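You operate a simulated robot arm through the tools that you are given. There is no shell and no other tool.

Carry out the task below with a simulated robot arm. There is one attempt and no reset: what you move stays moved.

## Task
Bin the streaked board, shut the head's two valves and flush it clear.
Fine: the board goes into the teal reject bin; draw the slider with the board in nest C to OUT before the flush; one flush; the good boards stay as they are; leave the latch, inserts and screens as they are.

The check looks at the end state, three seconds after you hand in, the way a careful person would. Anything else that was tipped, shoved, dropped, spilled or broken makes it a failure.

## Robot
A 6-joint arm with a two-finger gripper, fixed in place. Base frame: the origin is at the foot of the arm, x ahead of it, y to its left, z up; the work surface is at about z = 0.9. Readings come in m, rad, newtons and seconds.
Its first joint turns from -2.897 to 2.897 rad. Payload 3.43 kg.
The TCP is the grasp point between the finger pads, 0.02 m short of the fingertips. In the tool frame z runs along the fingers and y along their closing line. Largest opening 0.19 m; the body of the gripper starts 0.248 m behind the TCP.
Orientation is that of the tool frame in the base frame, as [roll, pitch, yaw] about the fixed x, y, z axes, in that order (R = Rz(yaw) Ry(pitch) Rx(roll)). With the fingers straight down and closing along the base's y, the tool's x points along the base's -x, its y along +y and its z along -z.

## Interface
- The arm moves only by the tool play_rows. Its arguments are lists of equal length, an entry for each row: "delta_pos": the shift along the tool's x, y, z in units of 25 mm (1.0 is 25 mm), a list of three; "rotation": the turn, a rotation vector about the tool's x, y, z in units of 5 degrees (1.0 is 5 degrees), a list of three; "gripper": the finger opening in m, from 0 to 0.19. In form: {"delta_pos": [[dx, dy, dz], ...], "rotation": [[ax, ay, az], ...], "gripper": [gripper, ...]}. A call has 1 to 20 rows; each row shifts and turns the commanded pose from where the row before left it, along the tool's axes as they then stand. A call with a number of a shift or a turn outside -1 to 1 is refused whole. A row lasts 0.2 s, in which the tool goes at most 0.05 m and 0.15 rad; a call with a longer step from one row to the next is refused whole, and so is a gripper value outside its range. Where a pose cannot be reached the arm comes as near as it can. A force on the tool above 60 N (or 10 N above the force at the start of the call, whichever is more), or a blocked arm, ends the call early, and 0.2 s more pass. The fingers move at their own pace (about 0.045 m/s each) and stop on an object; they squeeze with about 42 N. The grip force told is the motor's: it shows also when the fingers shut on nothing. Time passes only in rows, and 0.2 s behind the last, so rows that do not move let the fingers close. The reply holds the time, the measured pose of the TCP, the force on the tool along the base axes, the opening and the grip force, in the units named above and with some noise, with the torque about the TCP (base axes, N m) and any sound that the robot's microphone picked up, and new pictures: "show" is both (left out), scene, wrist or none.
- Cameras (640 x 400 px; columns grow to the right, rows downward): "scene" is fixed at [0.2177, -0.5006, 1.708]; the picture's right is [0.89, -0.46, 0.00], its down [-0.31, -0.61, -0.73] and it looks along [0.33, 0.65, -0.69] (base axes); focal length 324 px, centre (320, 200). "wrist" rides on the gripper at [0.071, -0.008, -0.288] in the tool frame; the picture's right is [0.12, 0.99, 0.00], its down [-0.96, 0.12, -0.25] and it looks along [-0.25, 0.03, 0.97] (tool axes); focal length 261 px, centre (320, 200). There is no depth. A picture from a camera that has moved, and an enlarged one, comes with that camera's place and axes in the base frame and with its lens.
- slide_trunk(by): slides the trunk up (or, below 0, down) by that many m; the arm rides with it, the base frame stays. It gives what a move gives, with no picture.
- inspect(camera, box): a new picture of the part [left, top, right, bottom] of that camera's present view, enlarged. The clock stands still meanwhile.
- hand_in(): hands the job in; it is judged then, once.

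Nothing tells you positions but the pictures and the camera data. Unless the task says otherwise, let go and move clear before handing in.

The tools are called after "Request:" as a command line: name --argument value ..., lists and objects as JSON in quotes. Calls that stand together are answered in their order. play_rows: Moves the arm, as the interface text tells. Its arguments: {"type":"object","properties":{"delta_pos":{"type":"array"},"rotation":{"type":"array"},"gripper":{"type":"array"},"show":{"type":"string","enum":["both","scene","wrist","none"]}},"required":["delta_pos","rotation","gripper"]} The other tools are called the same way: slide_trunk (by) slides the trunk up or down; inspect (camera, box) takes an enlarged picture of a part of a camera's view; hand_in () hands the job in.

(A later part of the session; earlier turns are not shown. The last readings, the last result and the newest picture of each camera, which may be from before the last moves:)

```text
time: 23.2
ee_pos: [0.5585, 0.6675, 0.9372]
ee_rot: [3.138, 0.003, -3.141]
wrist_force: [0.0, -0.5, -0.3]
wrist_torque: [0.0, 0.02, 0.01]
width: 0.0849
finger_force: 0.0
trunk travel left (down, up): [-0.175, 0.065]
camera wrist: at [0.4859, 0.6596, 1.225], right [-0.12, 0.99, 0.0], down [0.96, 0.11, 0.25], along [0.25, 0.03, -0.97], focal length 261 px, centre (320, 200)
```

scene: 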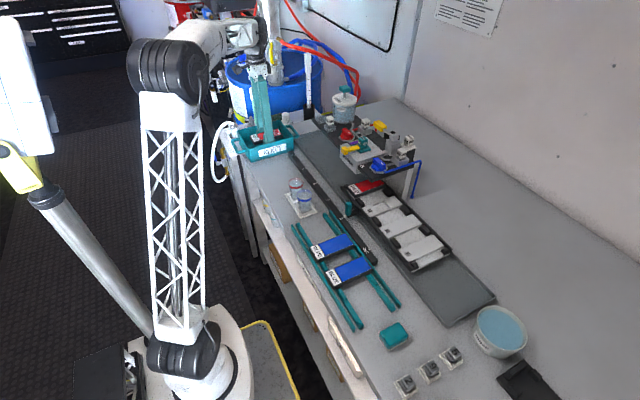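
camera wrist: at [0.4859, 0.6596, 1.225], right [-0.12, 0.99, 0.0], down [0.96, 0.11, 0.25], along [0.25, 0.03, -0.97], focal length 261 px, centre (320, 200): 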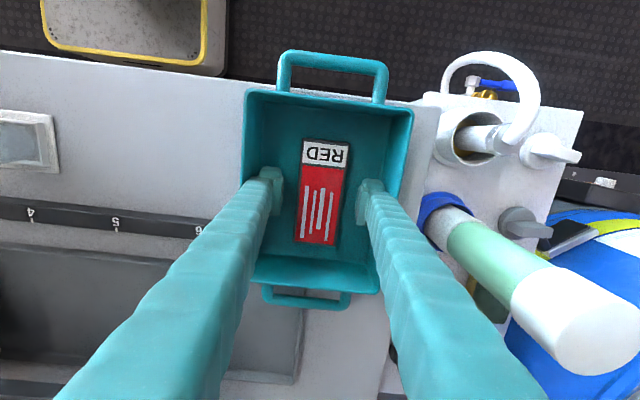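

The streaked board lies flat in the bin, released. I'll rise straight out.

Request:
play_rows --delta_pos '[[0, 0, -0.5], [0, 0, -1], [0, 0, -1], [0, 0, -1], [0, 0, -1], [0, 0, -1], [0, 0, -1], [0, 0, -1], [0, 0, -1], [0, 0, -1], [0, 0, -1], [0, 0, -1], [0, 0, -1], [0, 0, 0]]' --rotation '[[0, 0, 0], [0, 0, 0], [0, 0, 0], [0, 0, 0], [0, 0, 0], [0, 0, 0], [0, 0, 0], [0, 0, 0], [0, 0, 0], [0, 0, 0], [0, 0, 0], [0, 0, 0], [0, 0, 0], [0, 0, 0]]' --gripper '[0.085, 0.085, 0.085, 0.085, 0.085, 0.085, 0.085, 0.085, 0.085, 0.085, 0.085, 0.085, 0.085, 0.085]' --show "both"

```text
time: 26.2
ee_pos: [0.5556, 0.6657, 1.2473]
ee_rot: [3.132, 0.005, -3.141]
wrist_force: [-0.9, 0.0, 0.7]
wrist_torque: [0.01, -0.04, -0.03]
width: 0.085
finger_force: 0.0
out of reach, approached as far as the arm can: row 13
trunk travel left (down, up): [-0.175, 0.065]
camera wrist: at [0.4825, 0.6566, 1.5346], right [-0.12, 0.99, 0.01], down [0.96, 0.11, 0.26], along [0.25, 0.04, -0.97], focal length 261 px, centre (320, 200)
```

scene: 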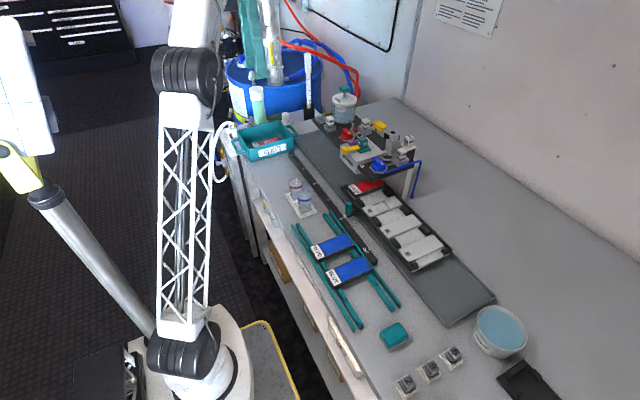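
wrist: 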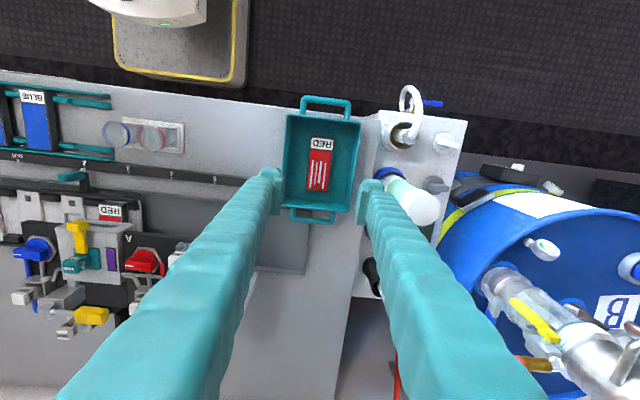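

The arm is near its reach limit at this height, so I'll raise the trunk fully to gain room over the head.

Request:
slide_trunk --by 0.065

```text
time: 27.2
ee_pos: [0.5561, 0.6656, 1.3101]
ee_rot: [3.134, 0.006, 3.141]
wrist_force: [-0.2, 0.1, 0.4]
wrist_torque: [0.01, 0.0, 0.02]
width: 0.0849
finger_force: 0.1
trunk travel left (down, up): [-0.24, 0.0]
```

Trunk is up. Now I'll travel to above the red valve at (0.767, 0.352), staying well above everything.

Request:
play_rows --delta_pos '[[-0.4, -0.963, 0.18], [-0.5, -0.963, 0.18], [-0.6, -0.963, 0.18], [-0.7, -0.963, 0.18], [-0.7, -0.963, 0.18], [-0.7, -0.963, 0.18], [-0.7, -0.963, 0.18], [-0.7, -0.963, 0.18], [-0.7, -0.963, 0.18], [-0.7, -0.963, 0.18], [-0.7, -0.963, 0.18], [-0.7, -0.963, 0.18], [-0.65, -0.963, 0.18]]' --rotation '[[0, 0, 0], [0, 0, 0], [0, 0, 0], [0, 0, 0], [0, 0, 0], [0, 0, 0], [0, 0, 0], [0, 0, 0], [0, 0, 0], [0, 0, 0], [0, 0, 0], [0, 0, 0], [0, 0, 0]]' --gripper '[0.085, 0.085, 0.085, 0.085, 0.085, 0.085, 0.085, 0.085, 0.085, 0.085, 0.085, 0.085, 0.085]' --show "both"

```text
time: 30.0
ee_pos: [0.7684, 0.3505, 1.2536]
ee_rot: [3.134, 0.009, 3.141]
wrist_force: [0.1, 1.3, 0.6]
wrist_torque: [-0.1, -0.09, -0.02]
width: 0.0848
finger_force: 0.0
trunk travel left (down, up): [-0.24, 0.0]
camera wrist: at [0.6951, 0.3415, 1.5418], right [-0.12, 0.99, 0.01], down [0.96, 0.11, 0.26], along [0.25, 0.04, -0.97], focal length 261 px, centre (320, 200)
```

scene: 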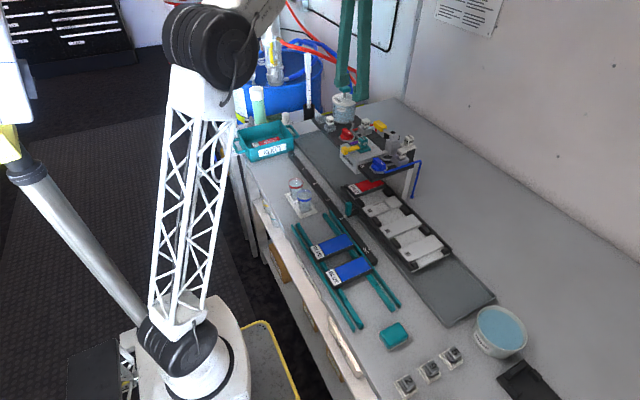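
wrist: 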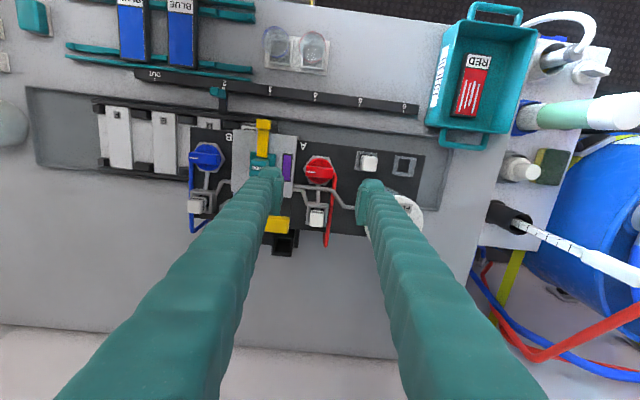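

I'm above the red valve. I'll zoom in from overhead to see the valve layout and refine the positions.

Request:
inspect --camera "wrist" --box '[170, 100, 350, 260]'

Request:
inspect --camera "wrist" --box '[270, 120, 410, 250]'

Request:
inspect --camera "wrist" --box '[60, 60, 280, 190]'

```text
2.50 times, centred on (260, 180) of wrist
camera zoom: at [0.6951, 0.3415, 1.5418], right [-0.12, 0.99, 0.01], down [0.96, 0.11, 0.26], along [0.25, 0.04, -0.97], focal length 652 px, centre (470, 250)
```

zoom: 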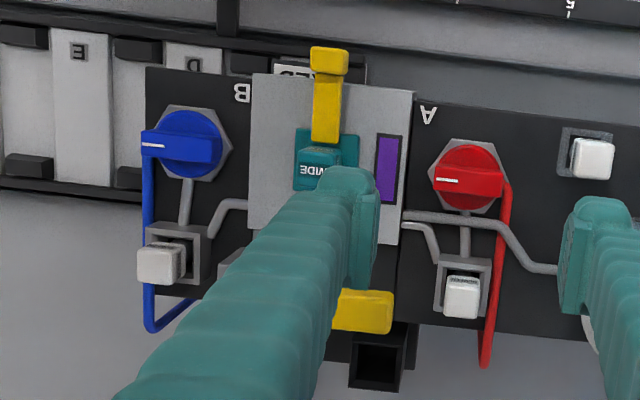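

```text
3.08 times, centred on (340, 185) of wrist
camera zoom: at [0.6951, 0.3415, 1.5418], right [-0.12, 0.99, 0.01], down [0.96, 0.11, 0.26], along [0.25, 0.04, -0.97], focal length 802 px, centre (258, 246)
```

zoom: 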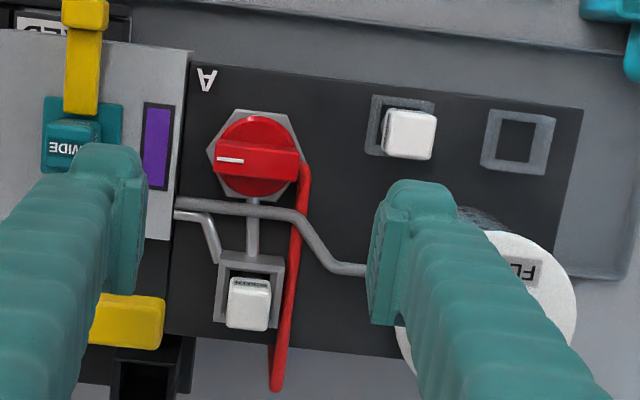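

```text
2.91 times, centred on (170, 125) of wrist
camera zoom: at [0.6951, 0.3415, 1.5418], right [-0.12, 0.99, 0.01], down [0.96, 0.11, 0.26], along [0.25, 0.04, -0.97], focal length 758 px, centre (756, 418)
```

zoom: 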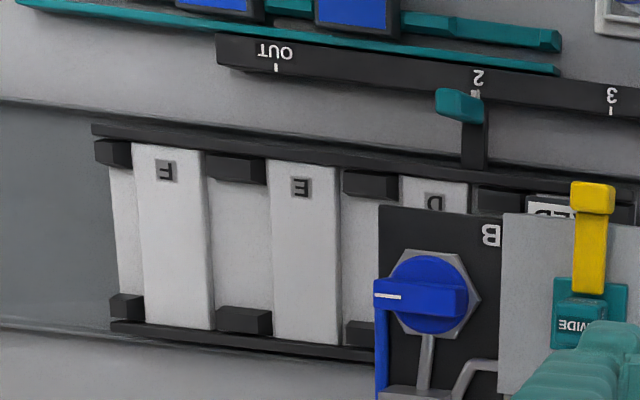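

The overhead view confirms the red knob at about (0.765, 0.353). I'll turn the wrist 90° so the fingers close along x, across the bar.

Request:
play_rows --delta_pos '[[0, 0, 0], [0, 0, 0], [0, 0, 0], [0, 0, 0], [0, 0, 0], [0, 0, 0], [0, 0, 0], [0, 0, 0], [0, 0, 0], [0, 0, 0], [0, 0, 0], [0, 0, 0], [0, 0, 0], [0, 0, 0], [0, 0, 0], [0, 0, 0], [0, 0, 0], [0, 0, 0], [0, 0, 0]]' --rotation '[[0, 0, -1], [0, 0, -1], [0, 0, -1], [0, 0, -1], [0, 0, -1], [0, 0, -1], [0, 0, -1], [0, 0, -1], [0, 0, -1], [0, 0, -1], [0, 0, -1], [0, 0, -1], [0, 0, -1], [0, 0, -1], [0, 0, -1], [0, 0, -1], [0, 0, -1], [0, 0, -1], [0, 0, 0]]' --gripper '[0.06, 0.06, 0.06, 0.06, 0.06, 0.06, 0.06, 0.06, 0.06, 0.06, 0.06, 0.06, 0.06, 0.06, 0.06, 0.06, 0.06, 0.06, 0.06]' --show "both"

```text
time: 34.0
ee_pos: [0.7677, 0.3516, 1.2526]
ee_rot: [-3.131, 0.008, -1.57]
wrist_force: [0.3, 1.2, -0.2]
wrist_torque: [-0.01, 0.0, 0.03]
width: 0.06
finger_force: 0.2
trunk travel left (down, up): [-0.24, 0.0]
camera wrist: at [0.7735, 0.2812, 1.5403], right [-0.99, -0.12, -0.01], down [-0.12, 0.96, 0.25], along [-0.02, 0.25, -0.97], focal length 261 px, centre (320, 200)
```

scene: 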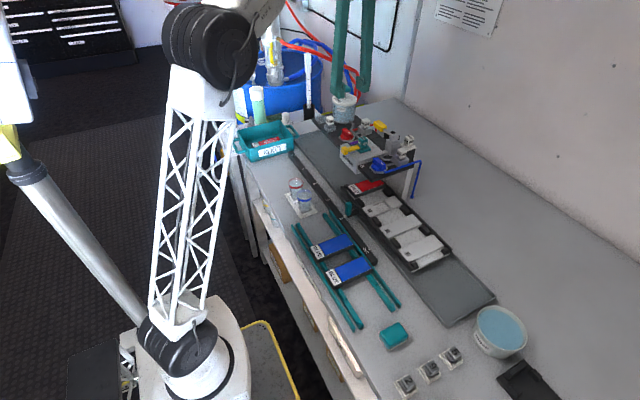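
wrist: 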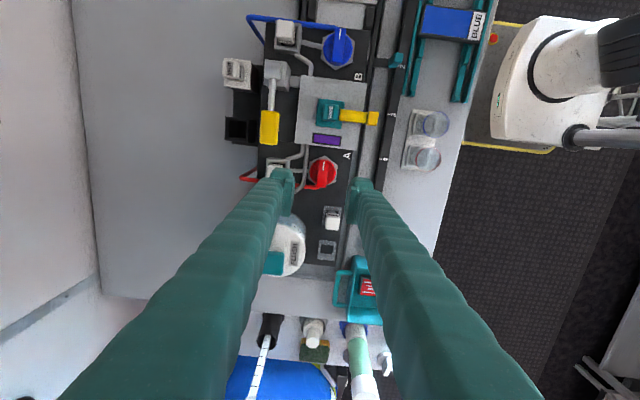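

Request:
inspect --camera "wrist" --box '[270, 130, 370, 210]'

```text
5.00 times, centred on (320, 170) of wrist
camera zoom: at [0.7735, 0.2812, 1.5403], right [-0.99, -0.12, -0.01], down [-0.12, 0.96, 0.25], along [-0.02, 0.25, -0.97], focal length 1303 px, centre (320, 350)
```

zoom: 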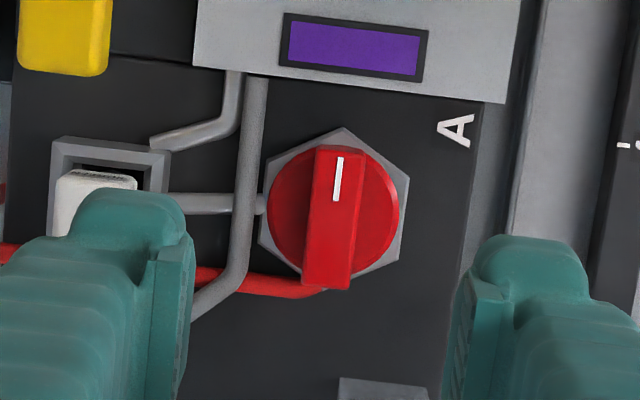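

The flush pipe runs tight beside the red knob at about x = 0.797, z = 1.073, so red needs a shallow grip. The blue knob has free space around it, so I'll learn the turning direction there first; moving over to (0.767, 0.150).

Request:
play_rows --delta_pos '[[0.95, 0, 0], [0.95, 0, 0], [0.95, 0, 0], [0.95, 0, 0], [0.95, 0, 0], [0.95, 0, 0], [0.95, 0, 0], [0.95, 0, 0], [0.44, 0, 0], [0, 0, 0]]' --rotation '[[-0.12, 0.08, 0], [0, 0, 0], [0, 0, 0], [0, 0, 0], [0, 0, 0], [0, 0, 0], [0, 0, 0], [0, 0, 0], [0, 0, 0], [0, 0, 0]]' --gripper '[0.06, 0.06, 0.06, 0.06, 0.06, 0.06, 0.06, 0.06, 0.06, 0.06]' --show "both"

Request:
inspect --camera "wrist" --box '[270, 130, 370, 210]'

```text
time: 36.2
ee_pos: [0.7665, 0.1505, 1.2517]
ee_rot: [3.137, 0.001, -1.571]
wrist_force: [0.2, -0.4, -0.4]
wrist_torque: [0.01, -0.02, -0.01]
width: 0.0598
finger_force: 0.1
trunk travel left (down, up): [-0.24, 0.0]
camera wrist: at [0.7751, 0.0814, 1.5395], right [-0.99, -0.12, 0.0], down [-0.12, 0.96, 0.25], along [-0.03, 0.25, -0.97], focal length 261 px, centre (320, 200)
```

scene: 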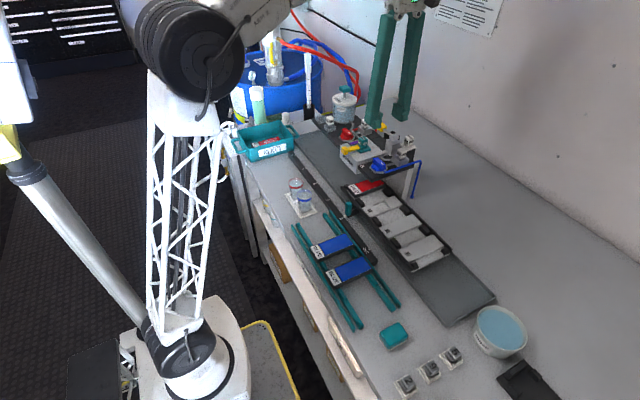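
wrist: 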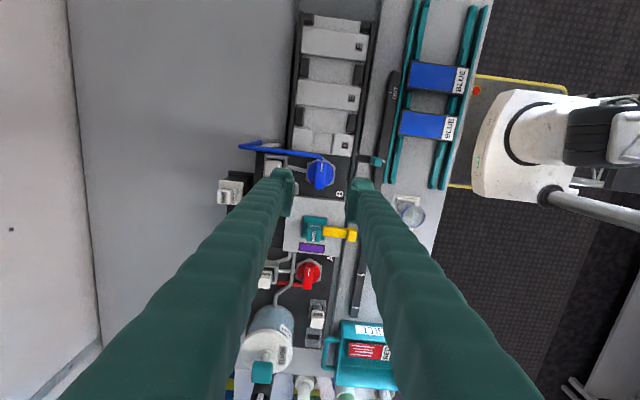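

```text
5.00 times, centred on (320, 170) of wrist
camera zoom: at [0.7751, 0.0814, 1.5395], right [-0.99, -0.12, 0.0], down [-0.12, 0.96, 0.25], along [-0.03, 0.25, -0.97], focal length 1303 px, centre (320, 350)
```

zoom: 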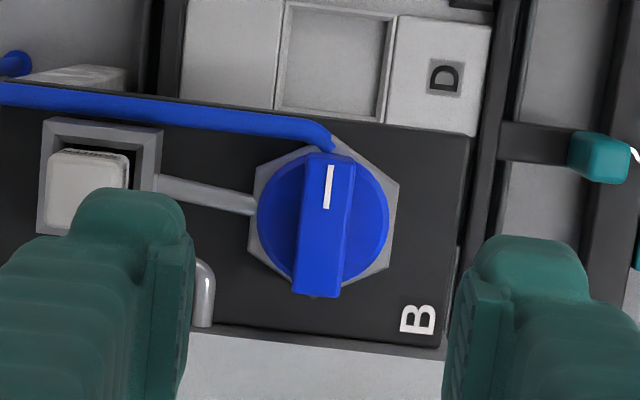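

The blue bar is centred between the fingers. I'll descend so the tips reach about 1.076 m, just around the bar, then close.

Request:
play_rows --delta_pos '[[0, 0, 0.8], [0, 0, 0.9], [0, 0, 0.9], [0, 0, 0.9], [0, 0, 0.9], [0, 0, 0.8], [0, 0, 0.6], [0, 0, 0.4], [0, 0, 0]]' --rotation '[[0, 0, 0], [0, 0, 0], [0, 0, 0], [0, 0, 0], [0, 0, 0], [0, 0, 0], [0, 0, 0], [0, 0, 0], [0, 0, 0]]' --gripper '[0.05, 0.05, 0.05, 0.05, 0.05, 0.05, 0.05, 0.05, 0.05]' --show "both"

Request:
inspect --camera "wrist" --box '[260, 130, 380, 230]'

Request:
inspect --camera "scene" --box '[350, 120, 430, 190]'

```text
time: 38.2
ee_pos: [0.7665, 0.1514, 1.0964]
ee_rot: [3.137, 0.001, -1.57]
wrist_force: [-0.6, 1.2, -0.4]
wrist_torque: [-0.01, -0.02, 0.01]
width: 0.0502
finger_force: 0.1
trunk travel left (down, up): [-0.24, 0.0]
camera wrist: at [0.7752, 0.0824, 1.3855], right [-0.99, -0.12, 0.0], down [-0.11, 0.96, 0.25], along [-0.03, 0.25, -0.97], focal length 261 px, centre (320, 200)
```

scene: 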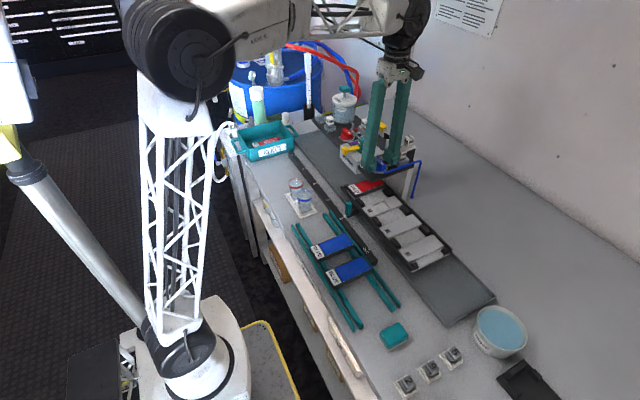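
wrist: 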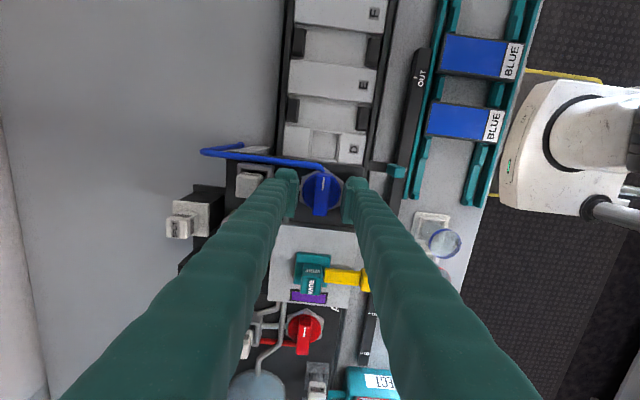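

```text
4.00 times, centred on (320, 180) of wrist
camera zoom: at [0.7752, 0.0824, 1.3855], right [-0.99, -0.12, 0.0], down [-0.11, 0.96, 0.25], along [-0.03, 0.25, -0.97], focal length 1043 px, centre (320, 280)
```

zoom: 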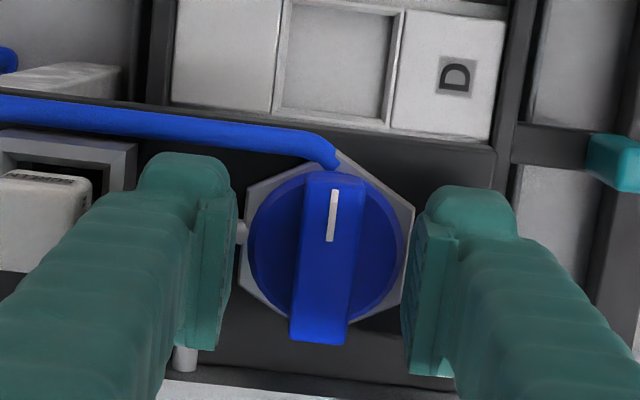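

```text
5.71 times, centred on (390, 155) of scene
camera zoom: at [0.2177, -0.5006, 1.708], right [0.89, -0.46, 0.0], down [-0.31, -0.61, -0.73], along [0.33, 0.65, -0.69], focal length 1853 px, centre (-80, 457)
```

zoom: 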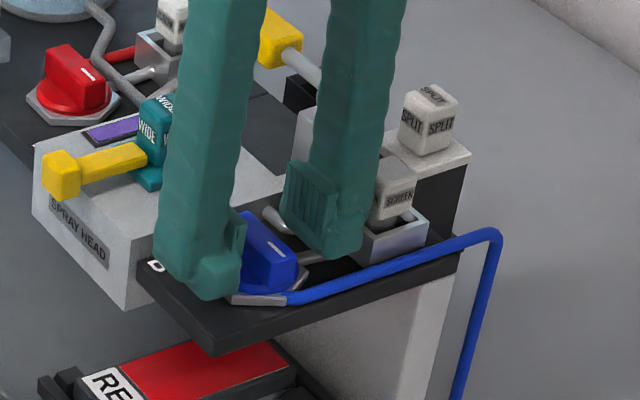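

The fingers straddle the blue bar. I'll close on it and try a small clockwise turn (10°), watching the torque.

Request:
play_rows --delta_pos '[[0, 0, 0], [0, 0, 0], [0, 0, 0], [0, 0, 0]]' --rotation '[[0, 0, 0], [0, 0, 0], [0, 0, 0], [0, 0, 0]]' --gripper '[0.01, 0.01, 0.01, 0.01]' --show "none"

Request:
play_rows --delta_pos '[[0, 0, 0], [0, 0, 0]]' --rotation '[[0, 0, 0.8], [0, 0, 0.8]]' --gripper '[0.01, 0.01]' --show "wrist"

Request:
inspect --camera "wrist" --box '[260, 130, 380, 230]'

```text
time: 39.2
ee_pos: [0.7651, 0.152, 1.0984]
ee_rot: [3.137, 0.003, -1.57]
wrist_force: [-19.5, -1.9, -6.2]
wrist_torque: [-0.04, 0.17, -0.02]
width: 0.016
finger_force: 45.4
trunk travel left (down, up): [-0.24, 0.0]
```

```text
time: 39.8
ee_pos: [0.7647, 0.1502, 1.0973]
ee_rot: [3.137, 0.002, -1.713]
wrist_force: [-31.2, -8.5, -12.4]
wrist_torque: [-0.33, 0.19, 1.63]
width: 0.0189
finger_force: 44.9
trunk travel left (down, up): [-0.24, 0.0]
camera wrist: at [0.7643, 0.0812, 1.3857], right [-1.0, 0.02, 0.0], down [0.02, 0.97, 0.25], along [0.0, 0.25, -0.97], focal length 261 px, centre (320, 200)
```

wrist: 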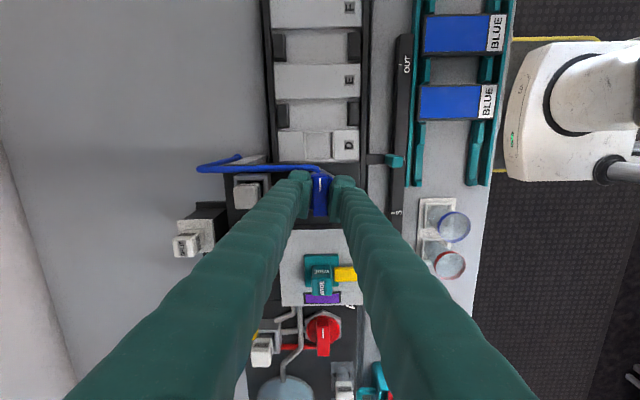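

```text
4.00 times, centred on (320, 180) of wrist
camera zoom: at [0.7643, 0.0812, 1.3857], right [-1.0, 0.02, 0.0], down [0.02, 0.97, 0.25], along [0.0, 0.25, -0.97], focal length 1043 px, centre (320, 280)
```

zoom: 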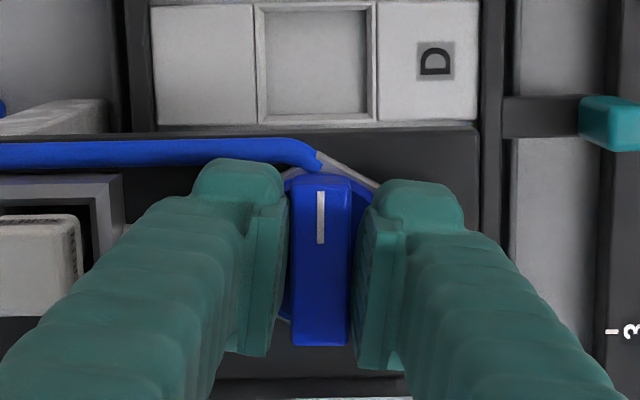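

Clockwise met firm resistance (1.6 N m) and the bar barely moved; also the bar sits a couple of mm toward -x. I'll undo the turn, recentre by 2 mm, and try a small counter-clockwise turn.

Request:
play_rows --delta_pos '[[0, 0, 0], [0, 0, 0], [0, 0.08, 0], [0, 0, 0]]' --rotation '[[0, 0, -0.8], [0, 0, -0.8], [0, 0, 0], [0, 0, 0]]' --gripper '[0.01, 0.01, 0.01, 0.01]' --show "none"

Request:
play_rows --delta_pos '[[0, 0, 0], [0, 0, 0]]' --rotation '[[0, 0, -0.8], [0, 0, -0.8]]' --gripper '[0.01, 0.01]' --show "wrist"

Request:
inspect --camera "wrist" --box '[260, 130, 380, 230]'

```text
time: 40.8
ee_pos: [0.7654, 0.1499, 1.098]
ee_rot: [3.137, 0.003, -1.571]
wrist_force: [-24.8, -2.8, -24.1]
wrist_torque: [0.13, 0.14, -0.03]
width: 0.0162
finger_force: 44.3
trunk travel left (down, up): [-0.24, 0.0]
```

```text
time: 41.4
ee_pos: [0.7655, 0.1508, 1.0976]
ee_rot: [3.14, 0.001, -1.432]
wrist_force: [-20.3, -1.3, -22.5]
wrist_torque: [-0.06, 0.13, -0.01]
width: 0.0164
finger_force: 45.0
trunk travel left (down, up): [-0.24, 0.0]
camera wrist: at [0.7831, 0.0844, 1.3856], right [-0.97, -0.26, 0.0], down [-0.25, 0.94, 0.25], along [-0.07, 0.24, -0.97], focal length 261 px, centre (320, 200)
```

wrist: 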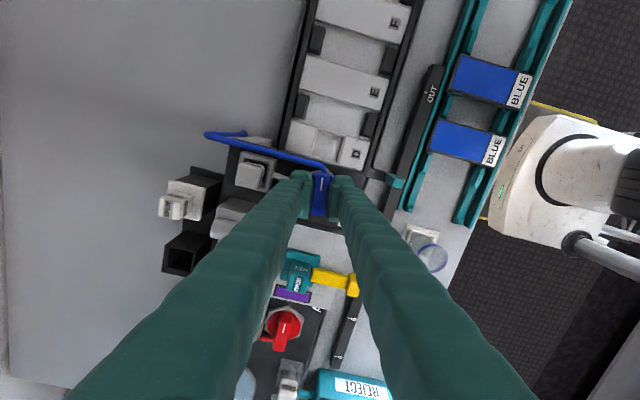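

```text
4.00 times, centred on (320, 180) of wrist
camera zoom: at [0.7831, 0.0844, 1.3856], right [-0.97, -0.26, 0.0], down [-0.25, 0.94, 0.25], along [-0.07, 0.24, -0.97], focal length 1043 px, centre (320, 280)
```

zoom: 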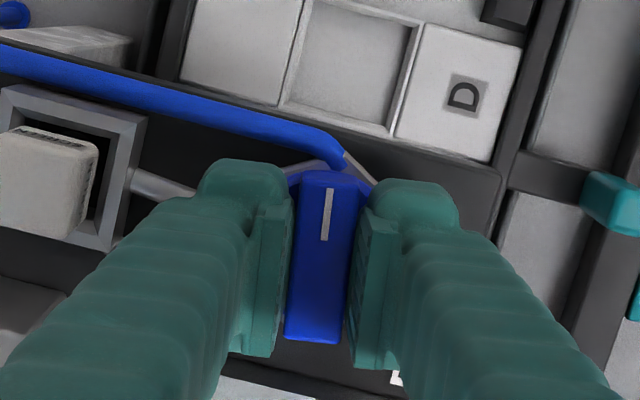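

Counter-clockwise the blue bar follows freely with no torque, so it sits at its clockwise end and can only turn counter-clockwise. Before turning anything for real I'd rather have the slider clear of the head, so I'll put the bar back where it was, let go and rise, then draw the slider to OUT.

Request:
play_rows --delta_pos '[[0, 0, 0], [0, 0, 0], [0, 0, 0], [0, 0, 0], [0, 0, 0], [0, 0, 0], [0, 0, -0.5], [0, 0, -1], [0, 0, -1], [0, 0, -1], [0, 0, -1], [0, 0, -1], [0, 0, -0.5]]' --rotation '[[0, 0, 0.8], [0, 0, 0.8], [0, 0, 0], [0, 0, 0], [0, 0, 0], [0, 0, 0], [0, 0, 0], [0, 0, 0], [0, 0, 0], [0, 0, 0], [0, 0, 0], [0, 0, 0], [0, 0, 0]]' --gripper '[0.01, 0.01, 0.01, 0.045, 0.045, 0.045, 0.045, 0.045, 0.045, 0.045, 0.045, 0.045, 0.045]' --show "both"

Request:
inspect --camera "wrist" --box '[270, 130, 430, 230]'

Request:
inspect --camera "scene" --box '[300, 150, 400, 280]'

```text
time: 44.2
ee_pos: [0.7647, 0.1509, 1.2475]
ee_rot: [3.138, 0.0, -1.57]
wrist_force: [0.5, 0.1, 0.3]
wrist_torque: [0.03, 0.02, 0.04]
width: 0.0451
finger_force: 0.1
trunk travel left (down, up): [-0.24, 0.0]
camera wrist: at [0.7731, 0.0819, 1.5361], right [-0.99, -0.12, 0.0], down [-0.11, 0.96, 0.25], along [-0.03, 0.25, -0.97], focal length 261 px, centre (320, 200)
```

scene: 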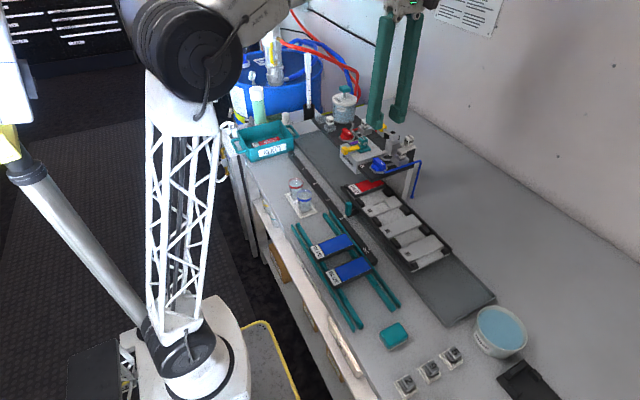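
wrist: 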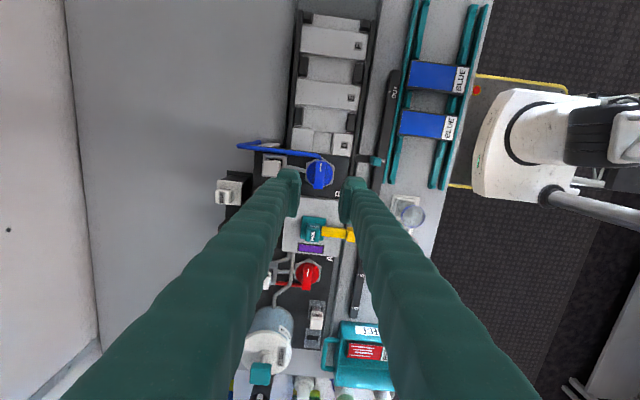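

```text
4.00 times, centred on (350, 180) of wrist
camera zoom: at [0.7731, 0.0819, 1.5361], right [-0.99, -0.12, 0.0], down [-0.11, 0.96, 0.25], along [-0.03, 0.25, -0.97], focal length 1043 px, centre (200, 280)
```

zoom: 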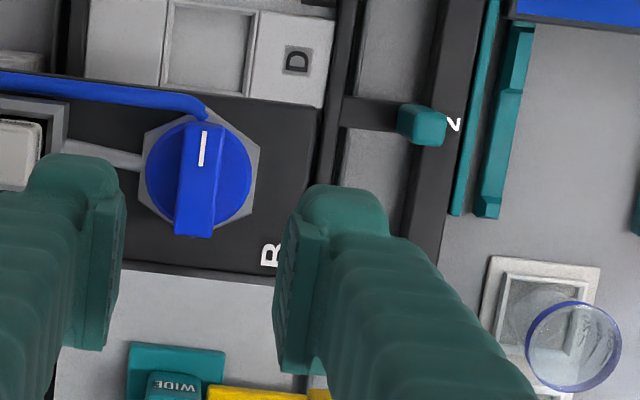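

```text
3.08 times, centred on (350, 215) of scene
camera zoom: at [0.2177, -0.5006, 1.708], right [0.89, -0.46, 0.0], down [-0.31, -0.61, -0.73], along [0.33, 0.65, -0.69], focal length 998 px, centre (228, 154)
```

zoom: 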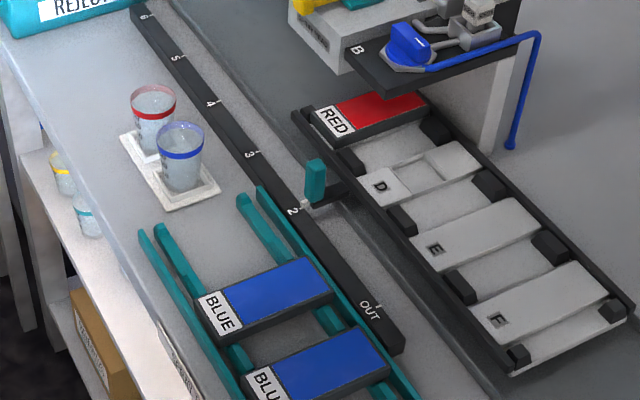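

The blue knob is back as it was. The slider post's top is at about (0.645, 0.1265, 0.979), aligned with mark 2, and OUT is about 0.15 m toward -y. I'll move over the post and turn the gripper so it closes along y.

Request:
play_rows --delta_pos '[[0.2, 0.96, 0], [0.2, 0.96, 0], [0.2, 0.96, 0], [0.2, 0.96, 0], [0.18, 0.95, 0]]' --rotation '[[0, 0, 0], [0, 0, 0], [0, 0, 0], [0, 0, 0], [0, 0, 0]]' --gripper '[0.06, 0.06, 0.06, 0.06, 0.06]' --show "none"

Request:
play_rows --delta_pos '[[0, 0, 0], [0, 0, 0], [0, 0, 0], [0, 0, 0], [0, 0, 0], [0, 0, 0], [0, 0, 0], [0, 0, 0], [0, 0, 0], [0, 0, 0], [0, 0, 0], [0, 0, 0], [0, 0, 0], [0, 0, 0], [0, 0, 0], [0, 0, 0], [0, 0, 0], [0, 0, 0], [0, 0, 0]]' --rotation '[[0, 0, 1], [0, 0, 1], [0, 0, 1], [0, 0, 1], [0, 0, 1], [0, 0, 1], [0, 0, 1], [0, 0, 1], [0, 0, 1], [0, 0, 1], [0, 0, 1], [0, 0, 1], [0, 0, 1], [0, 0, 1], [0, 0, 1], [0, 0, 1], [0, 0, 1], [0, 0, 1], [0, 0, 0]]' --gripper '[0.06, 0.06, 0.06, 0.06, 0.06, 0.06, 0.06, 0.06, 0.06, 0.06, 0.06, 0.06, 0.06, 0.06, 0.06, 0.06, 0.06, 0.06, 0.06]' --show "both"

Request:
inspect --camera "wrist" --box '[250, 130, 390, 230]'

```text
time: 45.4
ee_pos: [0.6468, 0.1266, 1.2471]
ee_rot: [3.138, -0.001, -1.571]
wrist_force: [0.3, 0.5, -0.5]
wrist_torque: [-0.04, 0.18, 0.0]
width: 0.0595
finger_force: 0.0
trunk travel left (down, up): [-0.24, 0.0]
```

```text
time: 49.4
ee_pos: [0.6455, 0.1254, 1.2483]
ee_rot: [3.14, -0.002, -3.141]
wrist_force: [-0.1, 0.5, -0.3]
wrist_torque: [-0.03, -0.01, 0.01]
width: 0.0602
finger_force: 0.0
trunk travel left (down, up): [-0.24, 0.0]
camera wrist: at [0.575, 0.1194, 1.5362], right [-0.12, 0.99, 0.0], down [0.96, 0.11, 0.25], along [0.24, 0.03, -0.97], focal length 261 px, centre (320, 200)
```

scene: 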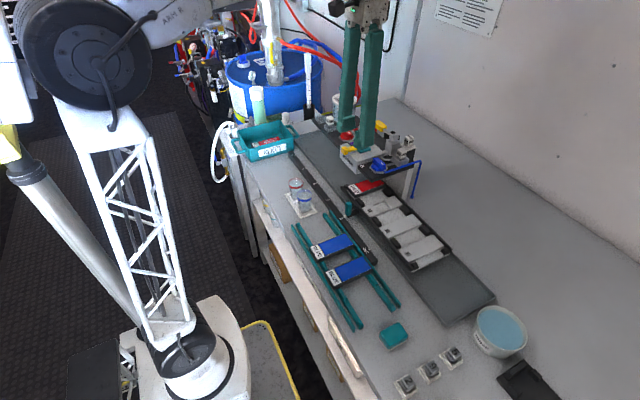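
wrist: 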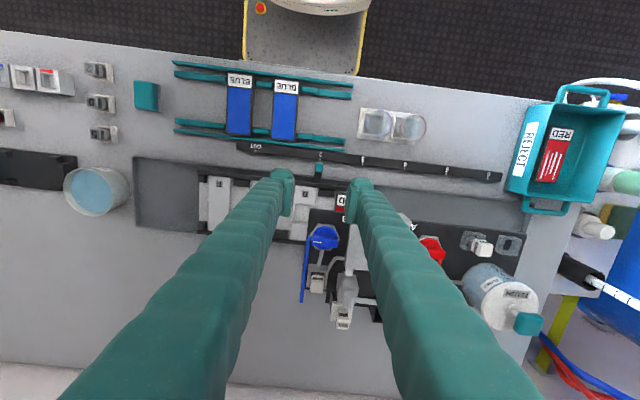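

```text
4.00 times, centred on (320, 180) of wrist
camera zoom: at [0.575, 0.1194, 1.5362], right [-0.12, 0.99, 0.0], down [0.96, 0.11, 0.25], along [0.24, 0.03, -0.97], focal length 1043 px, centre (320, 280)
```

zoom: 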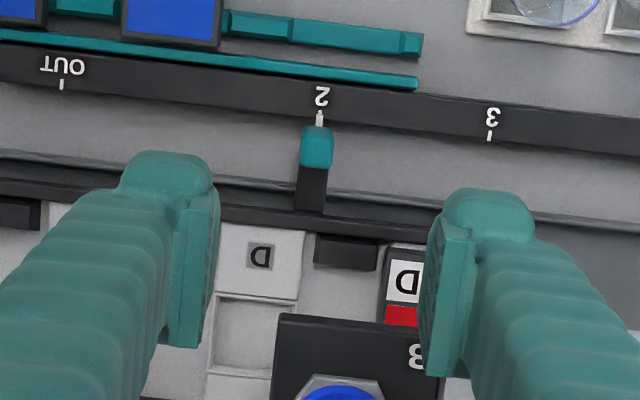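

The post is centred under the fingers and OUT is 1.5 times the 2→3 spacing away, i.e. 0.15 m. I'll descend around the post, with tips staying above the slider parts, and close on it.

Request:
play_rows --delta_pos '[[0.05, 0.04, 0.9], [0, 0, 1], [0, 0, 1], [0, 0, 1], [0, 0, 1], [0, 0, 1], [0, 0, 1], [0, 0, 1], [0, 0, 1], [0, 0, 0.9], [0, 0, 0.6], [0, 0, 0.5], [0, 0, 0]]' --rotation '[[0, 0, 0], [0, 0, 0], [0, 0, 0], [0, 0, 0], [0, 0, 0], [0, 0, 0], [0, 0, 0], [0, 0, 0], [0, 0, 0], [0, 0, 0], [0, 0, 0], [0, 0, 0], [0, 0, 0]]' --gripper '[0.06, 0.06, 0.06, 0.06, 0.06, 0.06, 0.06, 0.06, 0.06, 0.06, 0.06, 0.06, 0.06]' --show "both"

Request:
inspect --camera "wrist" --box '[250, 130, 390, 230]'

Request:
inspect --camera "scene" --box '[300, 150, 400, 250]'

```text
time: 52.2
ee_pos: [0.6439, 0.1269, 0.9754]
ee_rot: [3.14, -0.001, -3.141]
wrist_force: [0.0, -0.3, -0.5]
wrist_torque: [0.01, 0.0, 0.0]
width: 0.06
finger_force: 0.1
trunk travel left (down, up): [-0.24, 0.0]
camera wrist: at [0.5739, 0.1211, 1.2638], right [-0.12, 0.99, 0.0], down [0.96, 0.12, 0.25], along [0.24, 0.03, -0.97], focal length 261 px, centre (320, 200)
```

scene: 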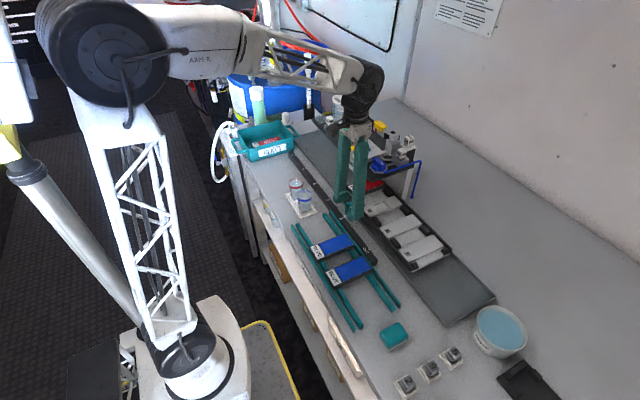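
wrist: 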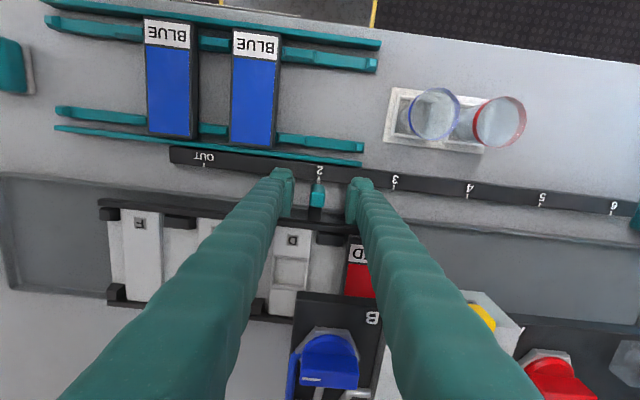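

```text
4.00 times, centred on (320, 180) of wrist
camera zoom: at [0.5739, 0.1211, 1.2638], right [-0.12, 0.99, 0.0], down [0.96, 0.12, 0.25], along [0.24, 0.03, -0.97], focal length 1043 px, centre (320, 280)
```

zoom: 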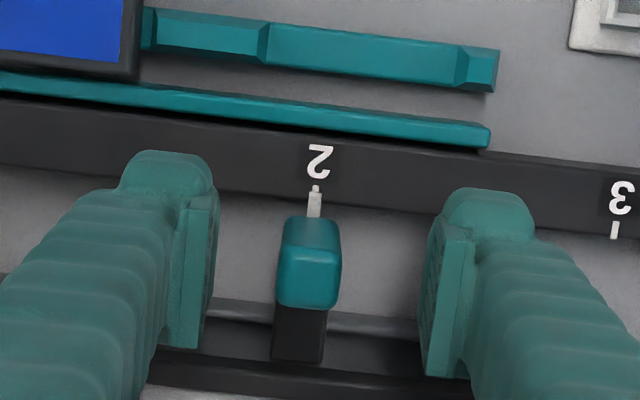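

```text
4.00 times, centred on (350, 200) of scene
camera zoom: at [0.2177, -0.5006, 1.708], right [0.89, -0.46, 0.0], down [-0.31, -0.61, -0.73], along [0.33, 0.65, -0.69], focal length 1297 px, centre (200, 200)
```

zoom: 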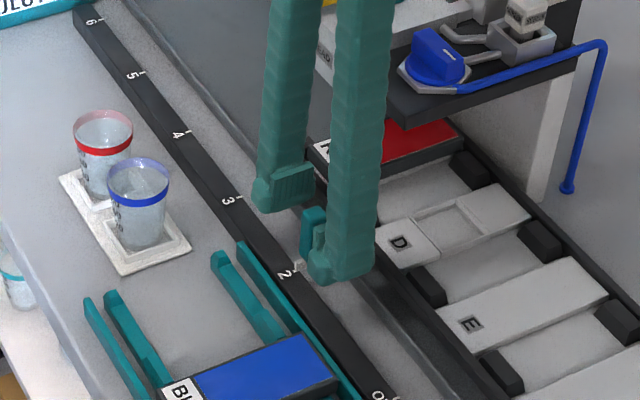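

The post is between the fingers, about 3 mm toward -y. I'll recentre and close on it.

Request:
play_rows --delta_pos '[[0, -0.1, 0], [0, 0, 0], [0, 0, 0], [0, 0, 0], [0, 0, 0]]' --rotation '[[0, 0, 0], [0, 0, 0], [0, 0, 0], [0, 0, 0], [0, 0, 0]]' --gripper '[0.05, 0.01, 0.01, 0.01, 0.01]' --show "none"

```text
time: 53.4
ee_pos: [0.6452, 0.1259, 0.9756]
ee_rot: [3.14, -0.004, -3.14]
wrist_force: [-0.2, -1.7, -2.0]
wrist_torque: [0.01, 0.02, 0.01]
width: 0.0171
finger_force: 44.8
trunk travel left (down, up): [-0.24, 0.0]
```

The post is gripped (0.017 m). I'll draw the slider toward OUT at a gentle pace, most of the 0.15 m first.

Request:
play_rows --delta_pos '[[0, -0.2, 0], [0, -0.4, 0], [0, -0.5, 0], [0, -0.5, 0], [0, -0.5, 0], [0, -0.5, 0], [0, -0.5, 0], [0, -0.5, 0], [0, -0.5, 0], [0, -0.5, 0], [0, -0.5, 0], [0, -0.4, 0], [0, 0, 0]]' --rotation '[[0, 0, 0], [0, 0, 0], [0, 0, 0], [0, 0, 0], [0, 0, 0], [0, 0, 0], [0, 0, 0], [0, 0, 0], [0, 0, 0], [0, 0, 0], [0, 0, 0], [0, 0, 0], [0, 0, 0]]' --gripper '[0.01, 0.01, 0.01, 0.01, 0.01, 0.01, 0.01, 0.01, 0.01, 0.01, 0.01, 0.01, 0.01]' --show "both"

Request:
inspect --camera "wrist" --box '[250, 130, 390, 230]'

Request:
inspect --camera "scene" --box '[320, 160, 480, 300]'

```text
time: 56.2
ee_pos: [0.6445, -0.0118, 0.9741]
ee_rot: [3.14, -0.001, 3.141]
wrist_force: [18.9, 0.0, 26.9]
wrist_torque: [0.01, -0.37, 0.01]
width: 0.017
finger_force: 45.1
trunk travel left (down, up): [-0.24, 0.0]
camera wrist: at [0.5731, -0.0195, 1.2637], right [-0.12, 0.99, 0.0], down [0.96, 0.12, 0.25], along [0.24, 0.03, -0.97], focal length 261 px, centre (320, 200)
```

scene: 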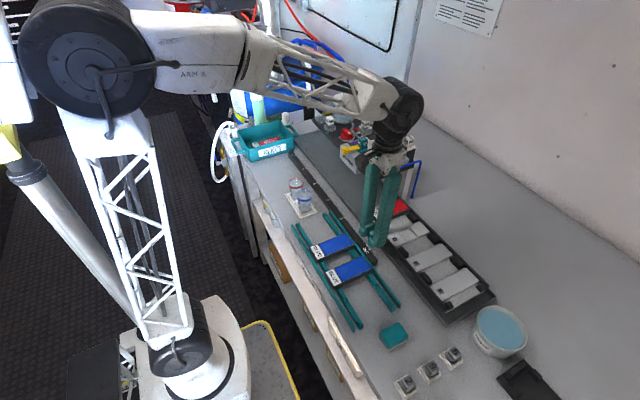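
wrist: 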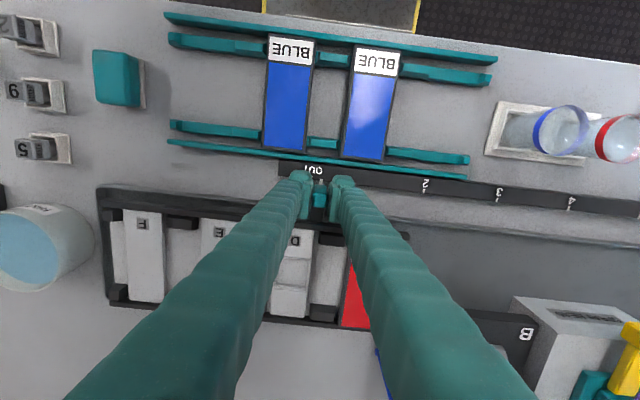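

```text
4.00 times, centred on (320, 180) of wrist
camera zoom: at [0.5731, -0.0195, 1.2637], right [-0.12, 0.99, 0.0], down [0.96, 0.12, 0.25], along [0.24, 0.03, -0.97], focal length 1043 px, centre (320, 280)
```

zoom: 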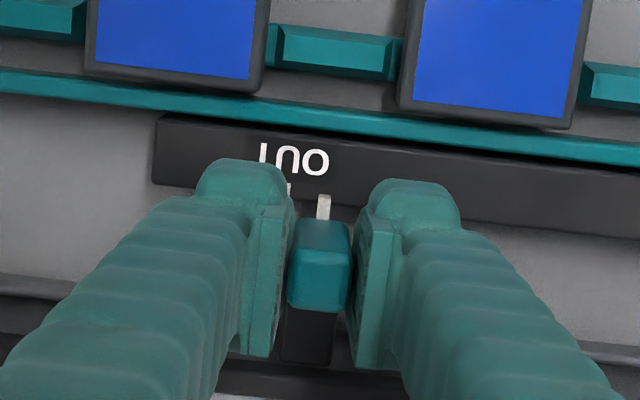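

```text
2.86 times, centred on (400, 230) of scene
camera zoom: at [0.2177, -0.5006, 1.708], right [0.89, -0.46, 0.0], down [-0.31, -0.61, -0.73], along [0.33, 0.65, -0.69], focal length 926 px, centre (91, 114)
```

zoom: 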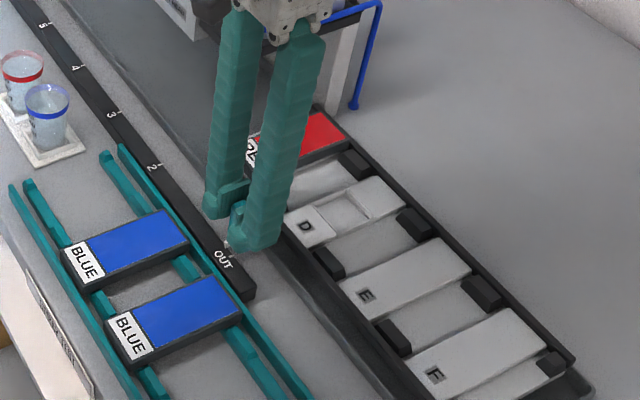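

The slider moved along cleanly; the pointer is about 12 mm short of the OUT tick. I'll draw the last bit.

Request:
play_rows --delta_pos '[[0, -0.25, 0], [0, -0.24, 0], [0, 0, 0]]' --rotation '[[0, 0, 0], [0, 0, 0], [0, 0, 0]]' --gripper '[0.01, 0.01, 0.01]' --show "wrist"

Request:
inspect --camera "wrist" --box '[280, 150, 360, 220]'

```text
time: 57.0
ee_pos: [0.6433, -0.0237, 0.9758]
ee_rot: [3.14, -0.001, 3.141]
wrist_force: [19.6, -2.0, 35.7]
wrist_torque: [-0.05, -0.17, -0.02]
width: 0.0171
finger_force: 45.4
trunk travel left (down, up): [-0.24, 0.0]
camera wrist: at [0.5731, -0.0311, 1.2637], right [-0.12, 0.99, 0.0], down [0.96, 0.12, 0.25], along [0.24, 0.03, -0.97], focal length 261 px, centre (320, 200)
```

wrist: 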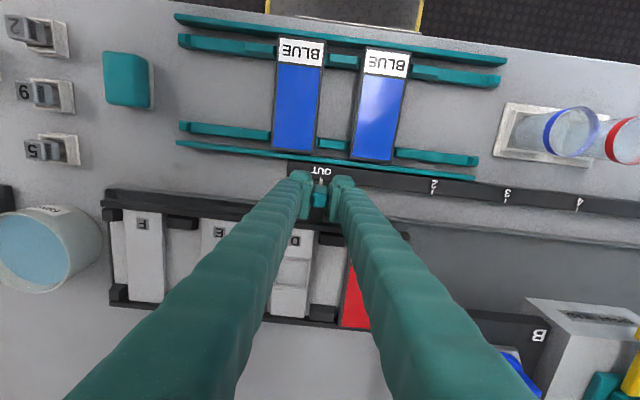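

```text
5.71 times, centred on (320, 185) of wrist
camera zoom: at [0.5731, -0.0311, 1.2637], right [-0.12, 0.99, 0.0], down [0.96, 0.12, 0.25], along [0.24, 0.03, -0.97], focal length 1489 px, centre (320, 286)
```

zoom: 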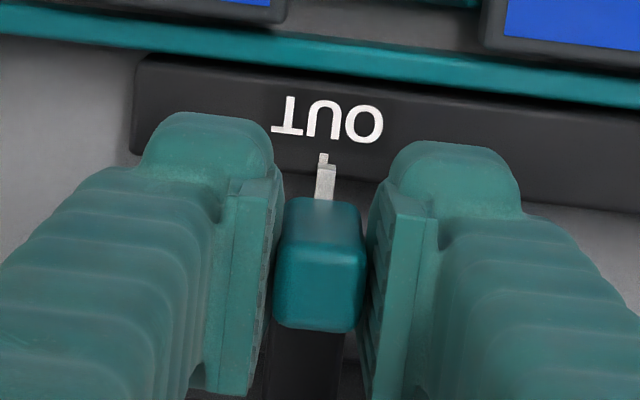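

The pointer is within about 1.5 mm of the OUT tick. I'll nudge that last bit while easing the side load, then let go and rise.

Request:
play_rows --delta_pos '[[-0.03, -0.06, -0.04], [0, 0, 0], [0, 0, 0], [0, 0, 0], [0, 0, 0], [0, 0, -0.5], [0, 0, -1], [0, 0, -1], [0, 0, -1], [0, 0, -1]]' --rotation '[[0, 0, 0], [0, 0, 0], [0, 0, 0], [0, 0, 0], [0, 0, 0], [0, 0, 0], [0, 0, 0], [0, 0, 0], [0, 0, 0], [0, 0, 0]]' --gripper '[0.01, 0.01, 0.06, 0.06, 0.06, 0.06, 0.06, 0.06, 0.06, 0.06]' --show "both"

Request:
inspect --camera "wrist" --box '[280, 150, 360, 220]'

Request:
inspect --camera "scene" --box '[320, 160, 480, 300]'

```text
time: 59.2
ee_pos: [0.6456, -0.0246, 1.0873]
ee_rot: [3.141, -0.003, -3.141]
wrist_force: [0.2, -0.4, 0.3]
wrist_torque: [0.01, -0.01, 0.0]
width: 0.06
finger_force: 0.0
trunk travel left (down, up): [-0.24, 0.0]
camera wrist: at [0.5748, -0.0326, 1.3765], right [-0.12, 0.99, 0.0], down [0.96, 0.12, 0.24], along [0.24, 0.03, -0.97], focal length 261 px, centre (320, 200)
```

scene: 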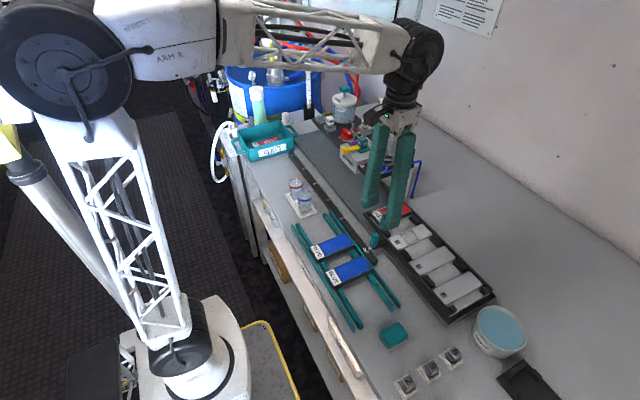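
wrist: 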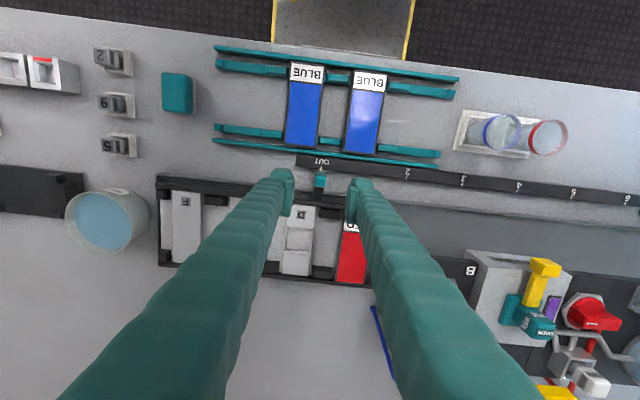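

```text
5.71 times, centred on (320, 185) of wrist
camera zoom: at [0.5748, -0.0326, 1.3765], right [-0.12, 0.99, 0.0], down [0.96, 0.12, 0.24], along [0.24, 0.03, -0.97], focal length 1489 px, centre (320, 286)
```

zoom: 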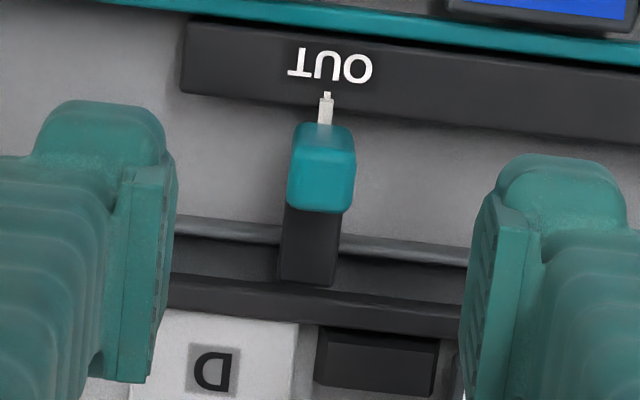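

```text
2.86 times, centred on (400, 230) of scene
camera zoom: at [0.2177, -0.5006, 1.708], right [0.89, -0.46, 0.0], down [-0.31, -0.61, -0.73], along [0.33, 0.65, -0.69], focal length 926 px, centre (91, 114)
```

zoom: 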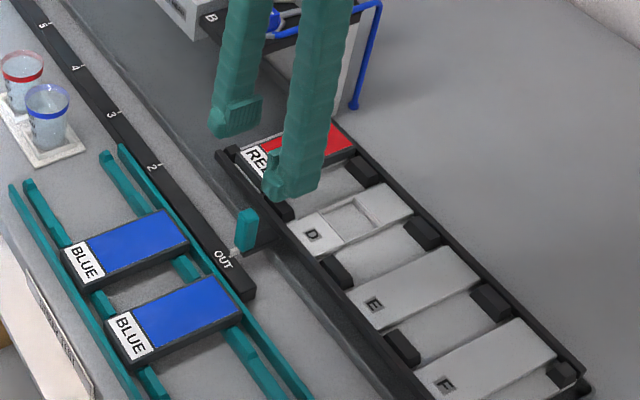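

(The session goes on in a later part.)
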